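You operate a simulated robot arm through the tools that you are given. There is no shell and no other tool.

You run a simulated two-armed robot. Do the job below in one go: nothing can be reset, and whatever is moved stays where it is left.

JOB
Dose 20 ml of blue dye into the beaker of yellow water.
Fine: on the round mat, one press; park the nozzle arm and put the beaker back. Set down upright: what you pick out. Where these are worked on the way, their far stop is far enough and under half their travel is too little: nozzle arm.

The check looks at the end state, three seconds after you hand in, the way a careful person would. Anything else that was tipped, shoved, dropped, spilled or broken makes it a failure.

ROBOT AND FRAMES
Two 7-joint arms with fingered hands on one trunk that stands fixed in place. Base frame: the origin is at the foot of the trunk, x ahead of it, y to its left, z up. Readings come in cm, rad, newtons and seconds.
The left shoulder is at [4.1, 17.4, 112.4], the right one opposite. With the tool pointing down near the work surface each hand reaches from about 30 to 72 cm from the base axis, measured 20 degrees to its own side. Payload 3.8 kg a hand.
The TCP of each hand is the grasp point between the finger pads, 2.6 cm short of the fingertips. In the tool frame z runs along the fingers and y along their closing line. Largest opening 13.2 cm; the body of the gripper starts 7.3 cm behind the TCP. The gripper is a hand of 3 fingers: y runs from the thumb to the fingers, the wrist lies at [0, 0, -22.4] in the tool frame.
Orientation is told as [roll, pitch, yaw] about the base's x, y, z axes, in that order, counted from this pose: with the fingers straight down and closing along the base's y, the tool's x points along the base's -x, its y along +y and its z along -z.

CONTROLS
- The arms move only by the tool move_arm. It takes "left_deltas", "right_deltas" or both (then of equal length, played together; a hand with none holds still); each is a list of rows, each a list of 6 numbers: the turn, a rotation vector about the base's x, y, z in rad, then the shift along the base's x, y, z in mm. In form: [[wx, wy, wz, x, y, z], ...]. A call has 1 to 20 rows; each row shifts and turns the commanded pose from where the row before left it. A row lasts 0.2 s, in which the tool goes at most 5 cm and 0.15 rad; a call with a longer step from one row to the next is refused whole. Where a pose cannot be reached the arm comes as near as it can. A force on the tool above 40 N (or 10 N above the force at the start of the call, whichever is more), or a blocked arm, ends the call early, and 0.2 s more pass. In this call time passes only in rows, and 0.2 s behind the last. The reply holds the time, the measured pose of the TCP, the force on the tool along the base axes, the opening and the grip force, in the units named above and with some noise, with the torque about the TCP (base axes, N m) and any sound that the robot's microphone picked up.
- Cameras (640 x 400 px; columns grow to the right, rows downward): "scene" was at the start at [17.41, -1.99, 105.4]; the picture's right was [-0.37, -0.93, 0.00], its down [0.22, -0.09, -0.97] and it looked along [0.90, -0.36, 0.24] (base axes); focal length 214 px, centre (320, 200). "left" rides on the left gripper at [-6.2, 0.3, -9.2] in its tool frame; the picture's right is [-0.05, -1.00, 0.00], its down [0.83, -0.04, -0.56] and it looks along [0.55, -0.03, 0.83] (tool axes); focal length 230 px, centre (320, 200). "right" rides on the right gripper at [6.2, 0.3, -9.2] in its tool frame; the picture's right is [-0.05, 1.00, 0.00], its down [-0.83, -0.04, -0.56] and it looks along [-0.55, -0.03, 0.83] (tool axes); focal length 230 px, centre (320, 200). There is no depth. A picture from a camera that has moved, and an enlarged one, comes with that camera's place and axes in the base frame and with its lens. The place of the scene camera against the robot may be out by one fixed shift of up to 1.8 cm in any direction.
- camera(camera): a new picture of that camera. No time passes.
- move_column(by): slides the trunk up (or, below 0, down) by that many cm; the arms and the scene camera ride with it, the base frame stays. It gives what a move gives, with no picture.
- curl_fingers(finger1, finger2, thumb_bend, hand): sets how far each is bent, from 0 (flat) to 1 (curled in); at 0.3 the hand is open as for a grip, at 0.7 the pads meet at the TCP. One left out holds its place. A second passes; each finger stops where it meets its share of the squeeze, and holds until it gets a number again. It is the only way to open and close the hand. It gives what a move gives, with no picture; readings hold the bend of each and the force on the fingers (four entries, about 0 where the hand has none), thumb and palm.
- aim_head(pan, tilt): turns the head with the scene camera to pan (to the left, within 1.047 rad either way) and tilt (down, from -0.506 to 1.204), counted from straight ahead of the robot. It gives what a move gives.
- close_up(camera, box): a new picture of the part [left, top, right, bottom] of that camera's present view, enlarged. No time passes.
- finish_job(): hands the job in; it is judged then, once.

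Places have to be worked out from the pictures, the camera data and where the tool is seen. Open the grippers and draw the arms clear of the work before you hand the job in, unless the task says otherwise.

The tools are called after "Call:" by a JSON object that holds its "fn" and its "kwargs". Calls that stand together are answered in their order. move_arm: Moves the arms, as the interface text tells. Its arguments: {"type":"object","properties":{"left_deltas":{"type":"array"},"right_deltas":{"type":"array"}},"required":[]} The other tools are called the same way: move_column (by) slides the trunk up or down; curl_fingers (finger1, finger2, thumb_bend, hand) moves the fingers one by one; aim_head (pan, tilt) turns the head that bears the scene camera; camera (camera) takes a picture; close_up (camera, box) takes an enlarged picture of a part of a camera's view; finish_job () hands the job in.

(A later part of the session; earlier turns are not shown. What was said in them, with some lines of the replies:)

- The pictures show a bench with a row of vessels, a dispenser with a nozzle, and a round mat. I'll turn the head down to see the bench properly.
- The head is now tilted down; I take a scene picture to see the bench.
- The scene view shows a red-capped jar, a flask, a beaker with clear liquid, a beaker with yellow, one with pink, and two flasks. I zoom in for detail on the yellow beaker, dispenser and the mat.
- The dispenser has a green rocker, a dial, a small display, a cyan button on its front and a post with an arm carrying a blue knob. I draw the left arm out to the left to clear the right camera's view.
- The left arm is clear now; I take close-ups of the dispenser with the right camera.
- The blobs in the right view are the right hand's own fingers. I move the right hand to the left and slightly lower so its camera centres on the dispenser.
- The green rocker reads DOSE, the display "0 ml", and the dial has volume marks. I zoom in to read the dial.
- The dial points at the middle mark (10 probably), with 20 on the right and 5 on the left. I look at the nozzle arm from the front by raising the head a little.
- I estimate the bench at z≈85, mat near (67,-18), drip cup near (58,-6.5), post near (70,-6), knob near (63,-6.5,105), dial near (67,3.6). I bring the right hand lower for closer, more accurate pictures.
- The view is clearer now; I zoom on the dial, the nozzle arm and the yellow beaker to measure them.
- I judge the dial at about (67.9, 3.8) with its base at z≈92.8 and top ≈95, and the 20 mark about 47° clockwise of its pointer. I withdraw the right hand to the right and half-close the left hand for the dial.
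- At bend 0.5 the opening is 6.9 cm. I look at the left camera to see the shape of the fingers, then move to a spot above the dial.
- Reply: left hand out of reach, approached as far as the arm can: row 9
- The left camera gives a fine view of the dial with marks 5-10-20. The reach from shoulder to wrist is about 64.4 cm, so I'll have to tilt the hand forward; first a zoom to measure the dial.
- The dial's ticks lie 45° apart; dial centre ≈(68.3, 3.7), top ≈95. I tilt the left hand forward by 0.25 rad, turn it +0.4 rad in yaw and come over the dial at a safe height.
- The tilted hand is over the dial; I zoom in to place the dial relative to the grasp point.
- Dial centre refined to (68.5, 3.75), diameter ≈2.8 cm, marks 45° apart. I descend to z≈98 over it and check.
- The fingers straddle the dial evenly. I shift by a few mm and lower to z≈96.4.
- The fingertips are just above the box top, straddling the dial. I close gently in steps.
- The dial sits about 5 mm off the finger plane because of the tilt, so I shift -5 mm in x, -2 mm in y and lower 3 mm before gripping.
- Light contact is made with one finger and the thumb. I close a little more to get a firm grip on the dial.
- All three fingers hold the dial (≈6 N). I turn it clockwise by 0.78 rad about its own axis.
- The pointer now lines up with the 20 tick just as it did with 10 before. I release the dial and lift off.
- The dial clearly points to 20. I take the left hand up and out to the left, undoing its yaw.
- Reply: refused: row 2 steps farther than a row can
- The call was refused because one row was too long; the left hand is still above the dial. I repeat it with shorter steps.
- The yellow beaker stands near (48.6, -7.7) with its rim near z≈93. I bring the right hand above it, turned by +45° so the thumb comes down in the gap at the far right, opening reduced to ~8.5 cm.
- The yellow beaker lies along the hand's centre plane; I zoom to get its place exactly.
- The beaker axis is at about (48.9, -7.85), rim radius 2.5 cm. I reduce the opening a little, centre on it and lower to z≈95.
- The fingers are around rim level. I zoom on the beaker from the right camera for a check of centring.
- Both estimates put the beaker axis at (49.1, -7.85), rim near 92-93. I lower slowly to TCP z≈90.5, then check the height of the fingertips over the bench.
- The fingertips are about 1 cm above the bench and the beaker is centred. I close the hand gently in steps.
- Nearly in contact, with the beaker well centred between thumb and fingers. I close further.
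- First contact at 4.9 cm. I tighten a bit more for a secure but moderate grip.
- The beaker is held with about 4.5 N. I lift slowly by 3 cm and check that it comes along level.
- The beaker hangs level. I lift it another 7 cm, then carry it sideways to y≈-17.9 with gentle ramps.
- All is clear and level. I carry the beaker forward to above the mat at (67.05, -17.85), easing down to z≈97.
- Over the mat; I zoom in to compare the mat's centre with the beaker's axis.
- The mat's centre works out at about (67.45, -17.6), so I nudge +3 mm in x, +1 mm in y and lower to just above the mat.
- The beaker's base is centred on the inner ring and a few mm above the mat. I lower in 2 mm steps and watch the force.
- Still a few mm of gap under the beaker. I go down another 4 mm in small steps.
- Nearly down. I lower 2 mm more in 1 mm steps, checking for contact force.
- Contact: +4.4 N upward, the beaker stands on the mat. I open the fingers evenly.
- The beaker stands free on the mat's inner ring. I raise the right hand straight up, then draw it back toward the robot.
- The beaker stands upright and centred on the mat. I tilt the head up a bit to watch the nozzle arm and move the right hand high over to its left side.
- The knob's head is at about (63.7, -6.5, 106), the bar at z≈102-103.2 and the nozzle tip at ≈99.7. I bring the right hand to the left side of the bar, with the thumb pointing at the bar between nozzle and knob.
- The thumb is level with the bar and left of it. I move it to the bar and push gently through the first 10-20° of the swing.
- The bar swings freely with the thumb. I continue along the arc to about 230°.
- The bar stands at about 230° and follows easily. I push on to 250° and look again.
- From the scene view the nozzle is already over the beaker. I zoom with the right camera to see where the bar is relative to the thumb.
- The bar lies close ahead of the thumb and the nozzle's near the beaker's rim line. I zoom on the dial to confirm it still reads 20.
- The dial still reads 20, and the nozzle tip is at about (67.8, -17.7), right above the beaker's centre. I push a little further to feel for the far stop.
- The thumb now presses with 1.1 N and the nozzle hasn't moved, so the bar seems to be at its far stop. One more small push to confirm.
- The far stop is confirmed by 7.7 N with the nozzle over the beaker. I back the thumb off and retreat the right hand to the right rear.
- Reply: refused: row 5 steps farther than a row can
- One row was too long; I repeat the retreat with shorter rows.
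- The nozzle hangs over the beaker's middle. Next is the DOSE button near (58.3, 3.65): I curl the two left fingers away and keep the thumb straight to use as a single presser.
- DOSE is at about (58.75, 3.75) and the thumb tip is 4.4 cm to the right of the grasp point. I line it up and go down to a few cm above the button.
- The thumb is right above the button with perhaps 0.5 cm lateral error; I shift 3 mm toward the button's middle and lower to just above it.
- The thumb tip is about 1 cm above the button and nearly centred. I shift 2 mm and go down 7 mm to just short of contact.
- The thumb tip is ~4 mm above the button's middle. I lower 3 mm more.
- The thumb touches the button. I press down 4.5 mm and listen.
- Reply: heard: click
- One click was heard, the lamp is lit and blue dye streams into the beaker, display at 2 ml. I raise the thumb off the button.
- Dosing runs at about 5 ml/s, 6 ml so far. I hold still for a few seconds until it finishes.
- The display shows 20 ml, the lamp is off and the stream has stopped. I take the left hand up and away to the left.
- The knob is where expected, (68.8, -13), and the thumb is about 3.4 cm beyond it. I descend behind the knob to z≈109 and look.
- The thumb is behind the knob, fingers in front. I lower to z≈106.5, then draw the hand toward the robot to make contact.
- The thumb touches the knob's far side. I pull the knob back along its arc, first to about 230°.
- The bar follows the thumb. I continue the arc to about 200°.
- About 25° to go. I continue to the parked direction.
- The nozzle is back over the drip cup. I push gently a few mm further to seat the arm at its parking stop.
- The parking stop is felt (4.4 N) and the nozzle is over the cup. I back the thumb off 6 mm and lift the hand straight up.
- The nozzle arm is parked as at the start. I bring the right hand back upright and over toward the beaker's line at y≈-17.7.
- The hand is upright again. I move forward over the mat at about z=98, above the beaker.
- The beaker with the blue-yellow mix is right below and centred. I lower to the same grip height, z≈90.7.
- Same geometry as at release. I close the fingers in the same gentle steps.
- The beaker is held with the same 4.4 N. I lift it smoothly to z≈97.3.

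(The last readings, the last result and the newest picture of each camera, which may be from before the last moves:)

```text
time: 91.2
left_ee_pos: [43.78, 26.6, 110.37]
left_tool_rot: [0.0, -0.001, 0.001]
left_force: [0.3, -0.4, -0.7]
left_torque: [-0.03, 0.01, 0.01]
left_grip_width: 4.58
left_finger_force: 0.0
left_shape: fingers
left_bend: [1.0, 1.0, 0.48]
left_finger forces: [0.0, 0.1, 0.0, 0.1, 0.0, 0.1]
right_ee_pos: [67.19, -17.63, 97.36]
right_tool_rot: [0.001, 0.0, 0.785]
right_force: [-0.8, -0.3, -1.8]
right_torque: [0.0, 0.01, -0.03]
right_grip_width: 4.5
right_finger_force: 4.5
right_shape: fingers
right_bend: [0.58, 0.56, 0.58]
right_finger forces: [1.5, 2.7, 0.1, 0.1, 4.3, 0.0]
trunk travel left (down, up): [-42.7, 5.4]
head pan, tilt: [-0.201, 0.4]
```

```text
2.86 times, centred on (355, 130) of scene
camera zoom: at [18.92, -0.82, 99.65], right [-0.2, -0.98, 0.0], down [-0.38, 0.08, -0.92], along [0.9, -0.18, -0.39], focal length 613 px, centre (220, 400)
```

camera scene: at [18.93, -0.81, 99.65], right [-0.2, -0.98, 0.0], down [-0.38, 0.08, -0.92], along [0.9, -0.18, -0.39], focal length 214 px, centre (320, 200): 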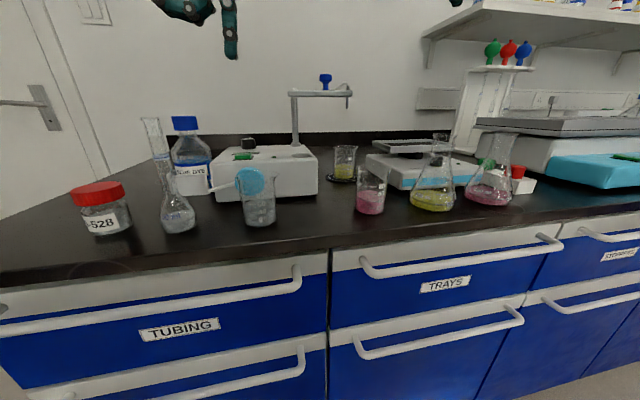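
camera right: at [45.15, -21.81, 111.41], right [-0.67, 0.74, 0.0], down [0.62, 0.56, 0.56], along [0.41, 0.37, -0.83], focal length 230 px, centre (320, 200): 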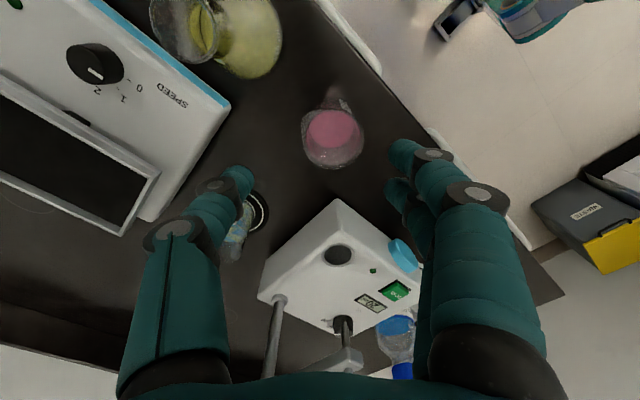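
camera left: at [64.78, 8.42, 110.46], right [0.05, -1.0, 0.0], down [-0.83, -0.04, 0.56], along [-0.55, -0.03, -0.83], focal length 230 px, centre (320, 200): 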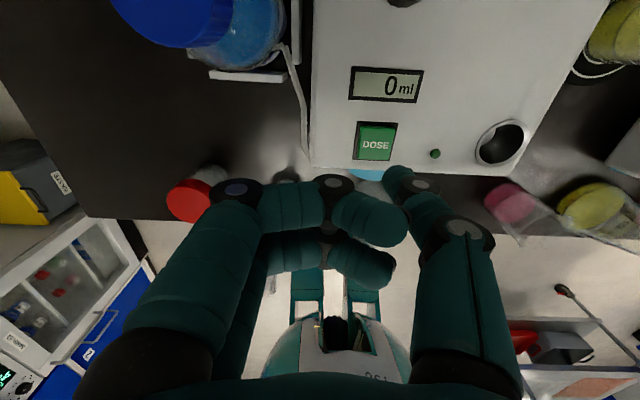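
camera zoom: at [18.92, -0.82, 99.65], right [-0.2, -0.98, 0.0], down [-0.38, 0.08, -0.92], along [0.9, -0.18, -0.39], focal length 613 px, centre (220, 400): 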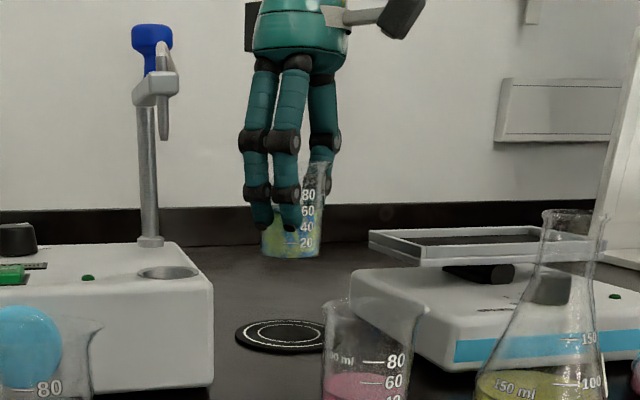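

The beaker is up and level. I carry it back toward the robot along y≈-17.6, rising to z≈100.6 before passing the pink beaker.

Call:
{"fn": "move_arm", "kwargs": {"right_deltas": [[0, 0, 0, -3, 0, 0], [0, 0, 0, -6, 0, 2], [0, 0, 0, -9, 0, 4], [0, 0, 0, -12, 0, 5], [0, 0, 0, -13, 0, 5], [0, 0, 0, -13, 0, 5], [0, 0, 0, -13, 0, 5], [0, 0, 0, -13, 0, 4], [0, 0, 0, -13, 0, 2], [0, 0, 0, -13, 0, 0], [0, 0, 0, -13, 0, 0], [0, 0, 0, -13, 0, 0], [0, 0, 0, -13, 0, 0], [0, 0, 0, -12, 0, 0], [0, 0, 0, -10, 0, 0], [0, 0, 0, -7, 0, 0], [0, 0, 0, -4, 0, 0], [0, 0, 0, -1.5, 0, 0]]}}

Call:
{"fn": "move_arm", "kwargs": {"right_deltas": [[0, 0, 0, 0, 3, 0], [0, 0, 0, 0, 7, 0], [0, 0, 0, 0, 11, 0], [0, 0, 0, 0, 13, 0], [0, 0, 0, 0, 15, 0], [0, 0, 0, 0, 15, 0], [0, 0, 0, 0, 13, 0], [0, 0, 0, 0, 10, 0], [0, 0, 0, 0, 7, 0], [0, 0, 0, 0, 3.5, 0]]}}

Call:
{"fn": "camera", "kwargs": {"camera": "right"}}

Call:
{"fn": "camera", "kwargs": {"camera": "scene"}}

```text
time: 95.0
left_ee_pos: [43.82, 26.68, 110.36]
left_tool_rot: [-0.001, 0.0, 0.001]
left_force: [0.3, -0.8, 0.2]
left_torque: [0.01, -0.01, 0.02]
left_grip_width: 4.56
left_finger_force: 0.1
left_shape: fingers
left_bend: [1.0, 1.0, 0.48]
left_finger forces: [0.0, 0.0, 0.0, 0.0, 0.0, 0.1]
right_ee_pos: [49.05, -17.56, 100.5]
right_tool_rot: [0.001, 0.0, 0.784]
right_force: [0.4, 0.1, -2.0]
right_torque: [0.0, -0.01, -0.01]
right_grip_width: 4.51
right_finger_force: 4.3
right_shape: fingers
right_bend: [0.58, 0.56, 0.58]
right_finger forces: [1.5, 2.9, 0.1, 0.0, 4.2, 0.0]
trunk travel left (down, up): [-42.7, 5.4]
head pan, tilt: [-0.201, 0.4]
```

```text
time: 97.2
left_ee_pos: [43.77, 26.52, 110.36]
left_tool_rot: [0.001, -0.001, 0.002]
left_force: [-0.4, -0.4, -0.6]
left_torque: [-0.01, -0.03, 0.01]
left_grip_width: 4.57
left_finger_force: 0.0
left_shape: fingers
left_bend: [1.0, 1.0, 0.48]
left_finger forces: [0.0, 0.0, 0.1, 0.0, 0.0, 0.0]
right_ee_pos: [49.04, -7.77, 100.5]
right_tool_rot: [0.001, -0.001, 0.785]
right_force: [-1.0, 0.7, -2.0]
right_torque: [0.01, 0.0, 0.01]
right_grip_width: 4.5
right_finger_force: 4.6
right_shape: fingers
right_bend: [0.58, 0.56, 0.58]
right_finger forces: [1.5, 2.9, 0.0, 0.0, 4.3, 0.0]
trunk travel left (down, up): [-42.7, 5.4]
head pan, tilt: [-0.201, 0.4]
```

```text
taken
camera right: at [44.44, -11.94, 109.77], right [-0.67, 0.74, 0.0], down [0.62, 0.56, 0.56], along [0.41, 0.37, -0.83], focal length 230 px, centre (320, 200)
```

right: 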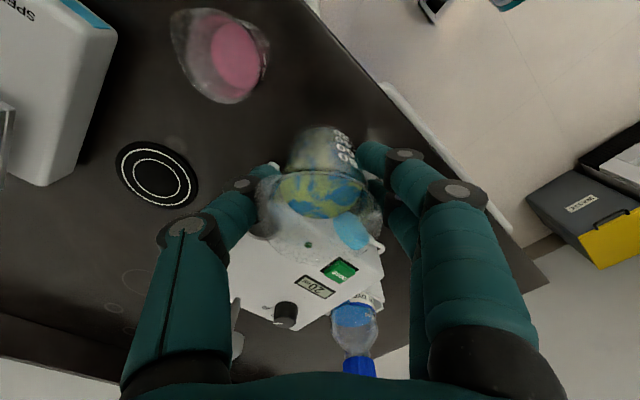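

```text
taken
camera scene: at [18.92, -0.82, 99.65], right [-0.2, -0.98, 0.0], down [-0.38, 0.08, -0.92], along [0.9, -0.18, -0.39], focal length 214 px, centre (320, 200)
```

scene: 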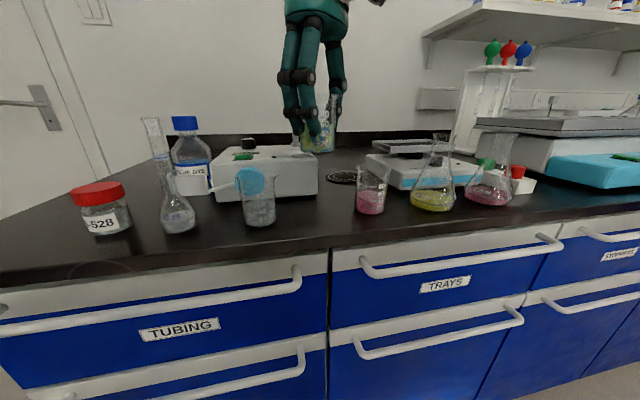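

The beaker hangs over its old place. I lower it to about 1 cm above the bench.

Call:
{"fn": "move_arm", "kwargs": {"right_deltas": [[0, 0, 0, 0, 0, -4], [0, 0, 0, 0, 0, -8], [0, 0, 0, 0, -1, -11], [0, 0, 0, 0, 0, -12], [0, 0, 0, 0, 0, -12], [0, 0, 0, 0, 0, -12], [0, 0, 0, 0, 0, -11], [0, 0, 0, 0, 0, -9], [0, 0, 0, 0, 0, -6], [0, 0, 0, 0, 0, -4]]}}

Call:
{"fn": "aim_head", "kwargs": {"pan": -0.2, "tilt": 0.5}}

Call:
{"fn": "close_up", "kwargs": {"camera": "scene", "box": [220, 80, 420, 230]}}

```text
time: 99.4
left_ee_pos: [43.8, 26.69, 110.29]
left_tool_rot: [0.0, 0.0, 0.001]
left_force: [0.4, -0.6, 0.5]
left_torque: [0.01, -0.01, 0.01]
left_grip_width: 4.56
left_finger_force: 0.1
left_shape: fingers
left_bend: [1.0, 1.0, 0.48]
left_finger forces: [0.0, 0.0, 0.0, 0.0, 0.0, 0.1]
right_ee_pos: [49.03, -7.88, 91.67]
right_tool_rot: [0.003, -0.001, 0.786]
right_force: [0.3, 0.2, -0.7]
right_torque: [0.01, 0.04, 0.01]
right_grip_width: 4.48
right_finger_force: 4.8
right_shape: fingers
right_bend: [0.58, 0.56, 0.58]
right_finger forces: [1.5, 2.8, 0.0, 0.1, 4.1, 0.1]
trunk travel left (down, up): [-42.7, 5.4]
head pan, tilt: [-0.201, 0.4]
```

```text
time: 100.1
left_ee_pos: [43.83, 26.56, 110.38]
left_tool_rot: [0.0, 0.0, 0.002]
left_force: [0.5, -0.7, 0.2]
left_torque: [0.0, 0.0, 0.01]
left_grip_width: 4.57
left_finger_force: 0.0
left_shape: fingers
left_bend: [1.0, 1.0, 0.48]
left_finger forces: [0.0, 0.0, 0.1, 0.1, 0.1, 0.1]
right_ee_pos: [49.01, -7.9, 91.65]
right_tool_rot: [0.001, -0.001, 0.786]
right_force: [-0.2, 0.2, -1.0]
right_torque: [0.0, -0.03, -0.03]
right_grip_width: 4.5
right_finger_force: 4.5
right_shape: fingers
right_bend: [0.58, 0.56, 0.58]
right_finger forces: [1.6, 2.9, 0.0, 0.0, 4.2, 0.0]
trunk travel left (down, up): [-42.7, 5.4]
head pan, tilt: [-0.201, 0.499]
```

```text
2.67 times, centred on (320, 155) of scene
camera zoom: at [18.75, -0.79, 98.74], right [-0.2, -0.98, 0.0], down [-0.47, 0.1, -0.88], along [0.86, -0.17, -0.48], focal length 572 px, centre (320, 320)
```

zoom: 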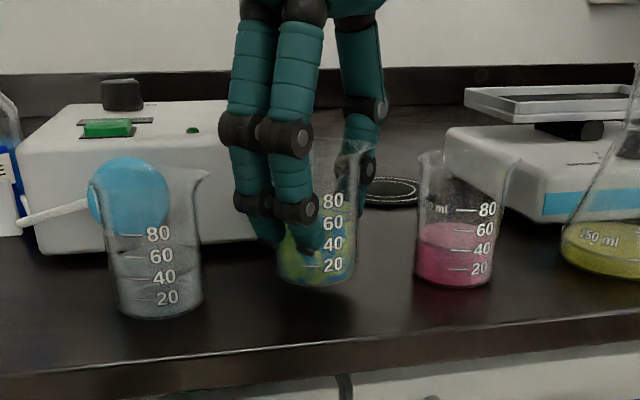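

About 1 cm to go. I lower in small steps toward contact, expected near z≈90.5.

Call:
{"fn": "move_arm", "kwargs": {"right_deltas": [[0, 0, 0, 0, 0, -3], [0, 0, 0, 0, 0, -2], [0, 0, 0, 0, 0, -2], [0, 0, 0, 0, 0, -2]]}}

Call:
{"fn": "close_up", "kwargs": {"camera": "scene", "box": [290, 130, 380, 200]}}

```text
time: 101.1
left_ee_pos: [43.82, 26.66, 110.4]
left_tool_rot: [0.002, 0.0, 0.003]
left_force: [0.5, 0.1, 0.2]
left_torque: [0.02, -0.01, 0.03]
left_grip_width: 4.56
left_finger_force: 0.0
left_shape: fingers
left_bend: [1.0, 1.0, 0.48]
left_finger forces: [0.0, 0.0, 0.0, 0.0, 0.0, 0.1]
right_ee_pos: [48.93, -7.99, 90.82]
right_tool_rot: [0.002, -0.001, 0.785]
right_force: [0.2, 1.0, -1.3]
right_torque: [0.06, 0.01, 0.0]
right_grip_width: 4.48
right_finger_force: 4.1
right_shape: fingers
right_bend: [0.58, 0.56, 0.58]
right_finger forces: [1.5, 3.0, 0.0, 0.0, 4.2, 0.1]
trunk travel left (down, up): [-42.7, 5.4]
head pan, tilt: [-0.201, 0.499]
```

```text
5.71 times, centred on (335, 165) of scene
camera zoom: at [18.75, -0.79, 98.74], right [-0.2, -0.98, 0.0], down [-0.47, 0.1, -0.88], along [0.86, -0.17, -0.48], focal length 1226 px, centre (234, 400)
```

zoom: 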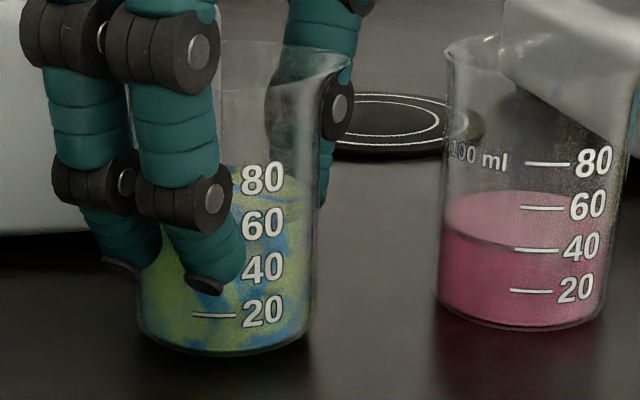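

Very close to the bench. I go down 1 mm at a time until the force rises.

Call:
{"fn": "move_arm", "kwargs": {"right_deltas": [[0, 0, 0, 0, 0, -1], [0, 0, 0, 0, 0, -1]]}}

```text
time: 101.7
left_ee_pos: [43.77, 26.66, 110.36]
left_tool_rot: [-0.001, 0.001, 0.003]
left_force: [-0.2, 0.0, -0.2]
left_torque: [0.02, 0.04, -0.02]
left_grip_width: 4.56
left_finger_force: 0.1
left_shape: fingers
left_bend: [1.0, 1.0, 0.48]
left_finger forces: [0.1, 0.0, 0.1, 0.0, 0.0, 0.1]
right_ee_pos: [48.96, -7.97, 90.59]
right_tool_rot: [0.001, -0.001, 0.787]
right_force: [-1.2, -1.0, -1.0]
right_torque: [-0.01, -0.01, 0.0]
right_grip_width: 4.49
right_finger_force: 4.3
right_shape: fingers
right_bend: [0.58, 0.56, 0.58]
right_finger forces: [1.5, 2.8, 0.0, 0.0, 4.2, 0.0]
trunk travel left (down, up): [-42.7, 5.4]
head pan, tilt: [-0.201, 0.499]
```

No contact yet at z≈90.6. Two more 1 mm steps.

Call:
{"fn": "move_arm", "kwargs": {"right_deltas": [[0, 0, 0, 0, 0, -1], [0, 0, 0, 0, 0, -1]]}}

```text
time: 102.3
left_ee_pos: [43.74, 26.68, 110.39]
left_tool_rot: [0.0, 0.0, 0.0]
left_force: [0.1, 0.4, 0.7]
left_torque: [0.0, 0.0, 0.0]
left_grip_width: 4.54
left_finger_force: 0.1
left_shape: fingers
left_bend: [1.0, 1.0, 0.48]
left_finger forces: [0.0, 0.0, 0.0, 0.0, 0.0, 0.1]
right_ee_pos: [48.94, -7.94, 90.54]
right_tool_rot: [0.001, -0.002, 0.786]
right_force: [-1.3, -0.7, 4.8]
right_torque: [-0.01, 0.0, 0.02]
right_grip_width: 4.49
right_finger_force: 4.7
right_shape: fingers
right_bend: [0.58, 0.57, 0.58]
right_finger forces: [1.9, 3.1, 0.1, 0.1, 5.2, 0.0]
trunk travel left (down, up): [-42.7, 5.4]
head pan, tilt: [-0.201, 0.499]
```

Contact: +4.8 N, the beaker stands on the bench. I open the fingers evenly and check.

Call:
{"fn": "curl_fingers", "kwargs": {"hand": "right", "finger1": 0.54, "finger2": 0.54, "thumb_bend": 0.54}}

Call:
{"fn": "curl_fingers", "kwargs": {"hand": "right", "finger1": 0.47, "finger2": 0.47, "thumb_bend": 0.47}}

Call:
{"fn": "camera", "kwargs": {"camera": "right"}}

Call:
{"fn": "close_up", "kwargs": {"camera": "scene", "box": [220, 80, 420, 230]}}

```text
time: 103.3
left_ee_pos: [43.77, 26.65, 110.43]
left_tool_rot: [0.0, 0.0, 0.001]
left_force: [-0.7, 0.6, -0.7]
left_torque: [0.0, 0.0, -0.01]
left_grip_width: 4.56
left_finger_force: 0.0
left_shape: fingers
left_bend: [1.0, 1.0, 0.48]
left_finger forces: [0.1, 0.0, 0.1, 0.0, 0.0, 0.1]
right_ee_pos: [48.96, -7.87, 90.4]
right_tool_rot: [0.002, -0.001, 0.785]
right_force: [0.4, -0.5, 0.0]
right_torque: [0.01, 0.03, -0.01]
right_grip_width: 5.39
right_finger_force: 0.0
right_shape: fingers
right_bend: [0.54, 0.54, 0.54]
right_finger forces: [0.1, 0.0, 0.0, 0.0, 0.1, 0.0]
trunk travel left (down, up): [-42.7, 5.4]
head pan, tilt: [-0.201, 0.499]
```

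```text
time: 104.3
left_ee_pos: [43.88, 26.67, 110.44]
left_tool_rot: [0.0, 0.0, 0.003]
left_force: [-0.5, 0.5, 0.2]
left_torque: [-0.01, -0.01, 0.02]
left_grip_width: 4.56
left_finger_force: 0.0
left_shape: fingers
left_bend: [1.0, 1.0, 0.48]
left_finger forces: [0.0, 0.1, 0.0, 0.1, 0.1, 0.0]
right_ee_pos: [48.97, -7.93, 90.43]
right_tool_rot: [0.0, 0.0, 0.784]
right_force: [0.0, -0.1, -0.4]
right_torque: [0.01, 0.0, -0.01]
right_grip_width: 7.7
right_finger_force: 0.1
right_shape: fingers
right_bend: [0.47, 0.47, 0.47]
right_finger forces: [0.0, 0.0, 0.0, 0.0, 0.0, 0.1]
trunk travel left (down, up): [-42.7, 5.4]
head pan, tilt: [-0.201, 0.499]
```

```text
taken
camera right: at [44.37, -12.05, 99.62], right [-0.67, 0.74, 0.0], down [0.62, 0.56, 0.56], along [0.41, 0.37, -0.83], focal length 230 px, centre (320, 200)
```

right: 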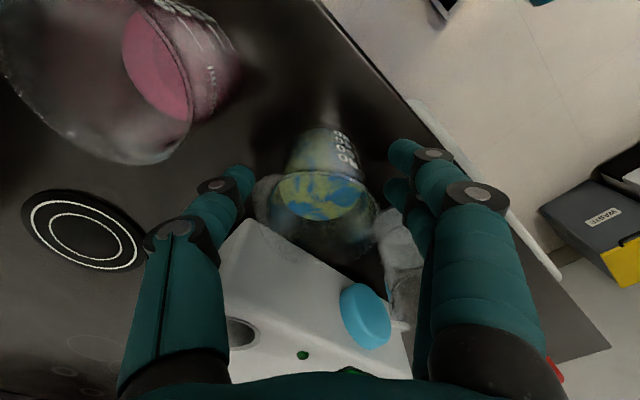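

```text
2.67 times, centred on (320, 155) of scene
camera zoom: at [18.75, -0.79, 98.74], right [-0.2, -0.98, 0.0], down [-0.47, 0.1, -0.88], along [0.86, -0.17, -0.48], focal length 572 px, centre (320, 320)
```

zoom: 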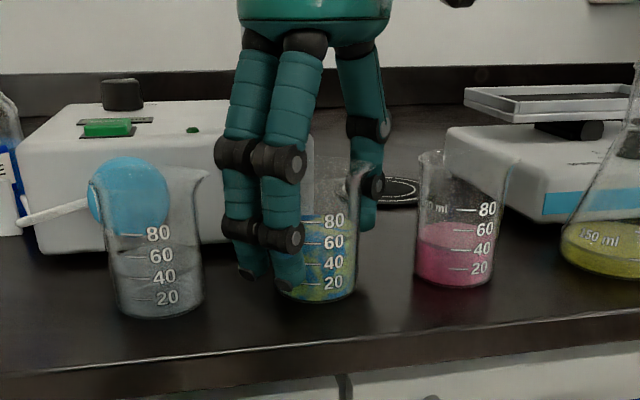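

The beaker is back within about a millimetre of its old place. I raise the hand straight up and draw back.

Call:
{"fn": "move_arm", "kwargs": {"right_deltas": [[0, 0, 0, 0, 0, 6], [0, 0, 0, 0, 0, 12], [0, 0, 0, 0, 0, 15], [0, 0, 0, 0, 0, 20], [0, 0, 0, 0, 0, 25], [0, 0, 0, 0, 0, 30], [0, 0, 0, -10, 0, 35], [0, 0, -0.13, -20, -20, 30], [0, 0, -0.13, -20, -30, 20], [0, 0, -0.13, -20, -35, 10], [0, 0, -0.13, -15, -35, 0], [0, 0, -0.13, 0, -35, 0], [0, 0, -0.135, 0, -10, 0]]}}

Call:
{"fn": "curl_fingers", "kwargs": {"hand": "right", "finger1": 0.3, "finger2": 0.3, "thumb_bend": 0.3}}

Call:
{"fn": "curl_fingers", "kwargs": {"hand": "left", "finger1": 0.3, "finger2": 0.3, "thumb_bend": 0.3}}

Call:
{"fn": "camera", "kwargs": {"camera": "scene"}}

Call:
{"fn": "camera", "kwargs": {"camera": "right"}}

```text
time: 107.1
left_ee_pos: [43.78, 26.65, 110.4]
left_tool_rot: [-0.001, 0.0, 0.0]
left_force: [-0.1, 0.2, 0.6]
left_torque: [0.0, 0.01, 0.02]
left_grip_width: 4.57
left_finger_force: 0.1
left_shape: fingers
left_bend: [1.0, 1.0, 0.48]
left_finger forces: [0.1, 0.0, 0.0, 0.1, 0.1, 0.1]
right_ee_pos: [40.52, -24.41, 110.76]
right_tool_rot: [0.001, 0.001, -0.001]
right_force: [-0.5, -0.7, 0.1]
right_torque: [0.0, 0.02, -0.02]
right_grip_width: 7.74
right_finger_force: 0.1
right_shape: fingers
right_bend: [0.47, 0.47, 0.47]
right_finger forces: [0.0, 0.0, 0.0, 0.1, 0.1, 0.0]
trunk travel left (down, up): [-42.7, 5.4]
head pan, tilt: [-0.201, 0.499]
```

```text
time: 108.1
left_ee_pos: [43.79, 26.65, 110.29]
left_tool_rot: [0.0, 0.0, 0.002]
left_force: [-0.4, 0.5, -0.1]
left_torque: [0.04, -0.01, 0.03]
left_grip_width: 4.58
left_finger_force: 0.1
left_shape: fingers
left_bend: [1.0, 1.0, 0.48]
left_finger forces: [0.0, 0.0, 0.1, 0.1, 0.0, 0.1]
right_ee_pos: [40.49, -24.36, 110.72]
right_tool_rot: [0.001, -0.002, 0.002]
right_force: [0.0, 0.3, 0.2]
right_torque: [-0.01, -0.02, -0.01]
right_grip_width: 13.41
right_finger_force: 0.0
right_shape: fingers
right_bend: [0.3, 0.3, 0.3]
right_finger forces: [0.0, 0.0, 0.1, 0.1, 0.0, 0.2]
trunk travel left (down, up): [-42.7, 5.4]
head pan, tilt: [-0.201, 0.499]
```

```text
time: 109.1
left_ee_pos: [43.73, 26.55, 110.31]
left_tool_rot: [0.001, 0.0, 0.002]
left_force: [-0.1, 0.5, -0.2]
left_torque: [-0.01, 0.01, 0.03]
left_grip_width: 13.43
left_finger_force: 0.1
left_shape: fingers
left_bend: [0.3, 0.3, 0.3]
left_finger forces: [0.0, 0.0, 0.0, 0.0, 0.0, 0.0]
right_ee_pos: [40.53, -24.4, 110.72]
right_tool_rot: [0.001, 0.0, 0.003]
right_force: [-0.8, 0.2, 0.0]
right_torque: [-0.03, -0.04, 0.01]
right_grip_width: 13.4
right_finger_force: 0.1
right_shape: fingers
right_bend: [0.3, 0.3, 0.3]
right_finger forces: [0.0, 0.0, 0.0, 0.0, 0.0, 0.0]
trunk travel left (down, up): [-42.7, 5.4]
head pan, tilt: [-0.201, 0.499]
```

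```text
taken
camera scene: at [18.75, -0.79, 98.74], right [-0.2, -0.98, 0.0], down [-0.47, 0.1, -0.88], along [0.86, -0.17, -0.48], focal length 214 px, centre (320, 200)
```

scene: 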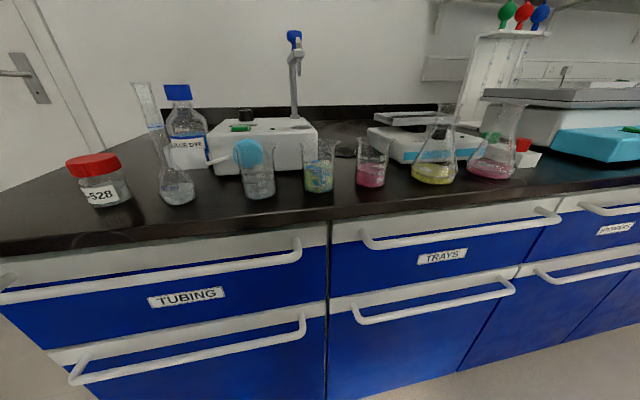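

```text
taken
camera right: at [34.32, -24.08, 119.91], right [0.05, 1.0, 0.0], down [0.83, -0.04, 0.56], along [0.55, -0.03, -0.83], focal length 230 px, centre (320, 200)
```

right: 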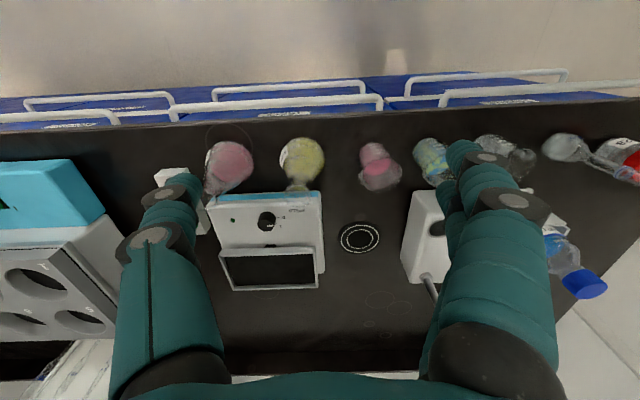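

All objects stand in their places. I lift both arms clear to their starting heights and take final close-ups.

Call:
{"fn": "move_arm", "kwargs": {"left_deltas": [[0, 0, 0, -15, 0, 30], [0, 0, 0, -15, 0, 35], [0, 0, 0, -15, 0, 35], [0, 0, 0, -15, 0, 35]], "right_deltas": [[0, 0, 0, -5, 0, 30], [0, 0, 0, -10, 0, 35], [0, 0, 0, -10, 0, 35], [0, 0, 0, -10, 0, 35]]}}

Call:
{"fn": "close_up", "kwargs": {"camera": "scene", "box": [200, 20, 420, 220]}}

Call:
{"fn": "close_up", "kwargs": {"camera": "scene", "box": [220, 110, 420, 230]}}

Call:
{"fn": "close_up", "kwargs": {"camera": "right", "box": [300, 90, 480, 290]}}

```text
time: 110.1
left_ee_pos: [37.6, 26.43, 123.57]
left_tool_rot: [0.001, 0.0, 0.002]
left_force: [-0.4, -0.5, -0.3]
left_torque: [-0.02, -0.03, -0.02]
left_grip_width: 13.39
left_finger_force: 0.2
left_shape: fingers
left_bend: [0.3, 0.3, 0.3]
left_finger forces: [0.0, 0.1, 0.1, 0.1, 0.0, 0.1]
right_ee_pos: [36.85, -24.29, 124.2]
right_tool_rot: [0.001, -0.001, 0.001]
right_force: [0.0, -0.4, 0.6]
right_torque: [0.0, 0.0, 0.04]
right_grip_width: 13.37
right_finger_force: 0.0
right_shape: fingers
right_bend: [0.3, 0.3, 0.3]
right_finger forces: [0.0, 0.0, 0.1, 0.1, 0.1, 0.1]
trunk travel left (down, up): [-42.7, 5.4]
head pan, tilt: [-0.201, 0.499]
```

```text
2.00 times, centred on (310, 120) of scene
camera zoom: at [18.6, -0.78, 98.78], right [-0.2, -0.98, 0.0], down [-0.47, 0.1, -0.88], along [0.86, -0.17, -0.48], focal length 429 px, centre (340, 360)
```

zoom: 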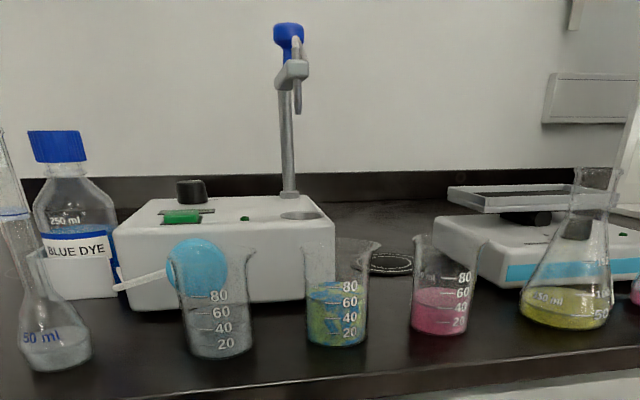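

```text
3.20 times, centred on (320, 170) of scene
camera zoom: at [18.6, -0.78, 98.78], right [-0.2, -0.98, 0.0], down [-0.47, 0.1, -0.88], along [0.86, -0.17, -0.48], focal length 686 px, centre (320, 296)
```

zoom: 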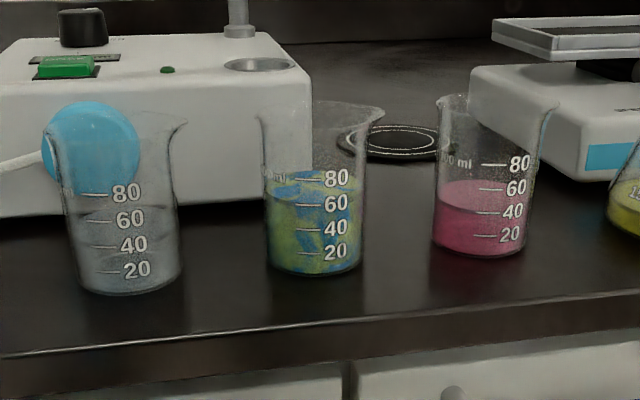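

```text
2.00 times, centred on (390, 190) of right
camera zoom: at [30.54, -23.98, 133.49], right [0.05, 1.0, 0.0], down [0.83, -0.04, 0.56], along [0.56, -0.03, -0.83], focal length 460 px, centre (180, 220)
```

zoom: 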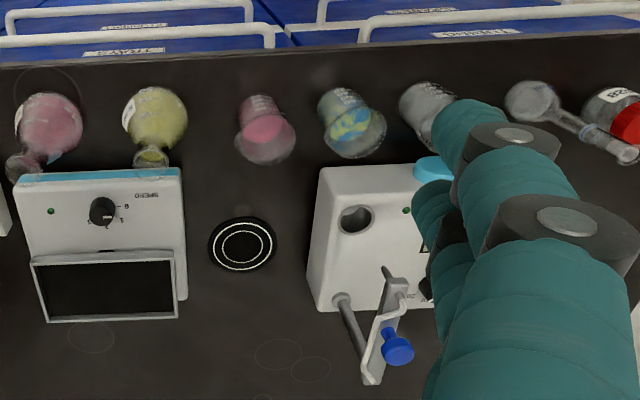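

The beaker with 20 ml more liquid stands at its old place, the nozzle arm is parked over the cup, and nothing else has moved. Hands are open and clear, so I hand the job in.

Call:
{"fn": "finish_job", "kwargs": {}}

```text
The job is handed in.
```

The job is handed in: 20 ml of blue dye went into the beaker of yellow water with one press of DOSE.

- **Dose:** I turned the dial from 10 to 20. The press gave one click, and the display ran up to 20 ml and stopped there.
- **Beaker:** It was filled on the round mat, then set back upright within about a millimetre of where it first stood.
- **Nozzle arm:** I swung it out to its far stop over the beaker for the dosing, then pushed it back to its parking stop over the drip cup.
- **Rest of the bench:** The last pictures show nothing tipped, spilled or shoved. Both hands are open and clear of the bench.

The dial is still set to 20, and the display still reads 20 ml.
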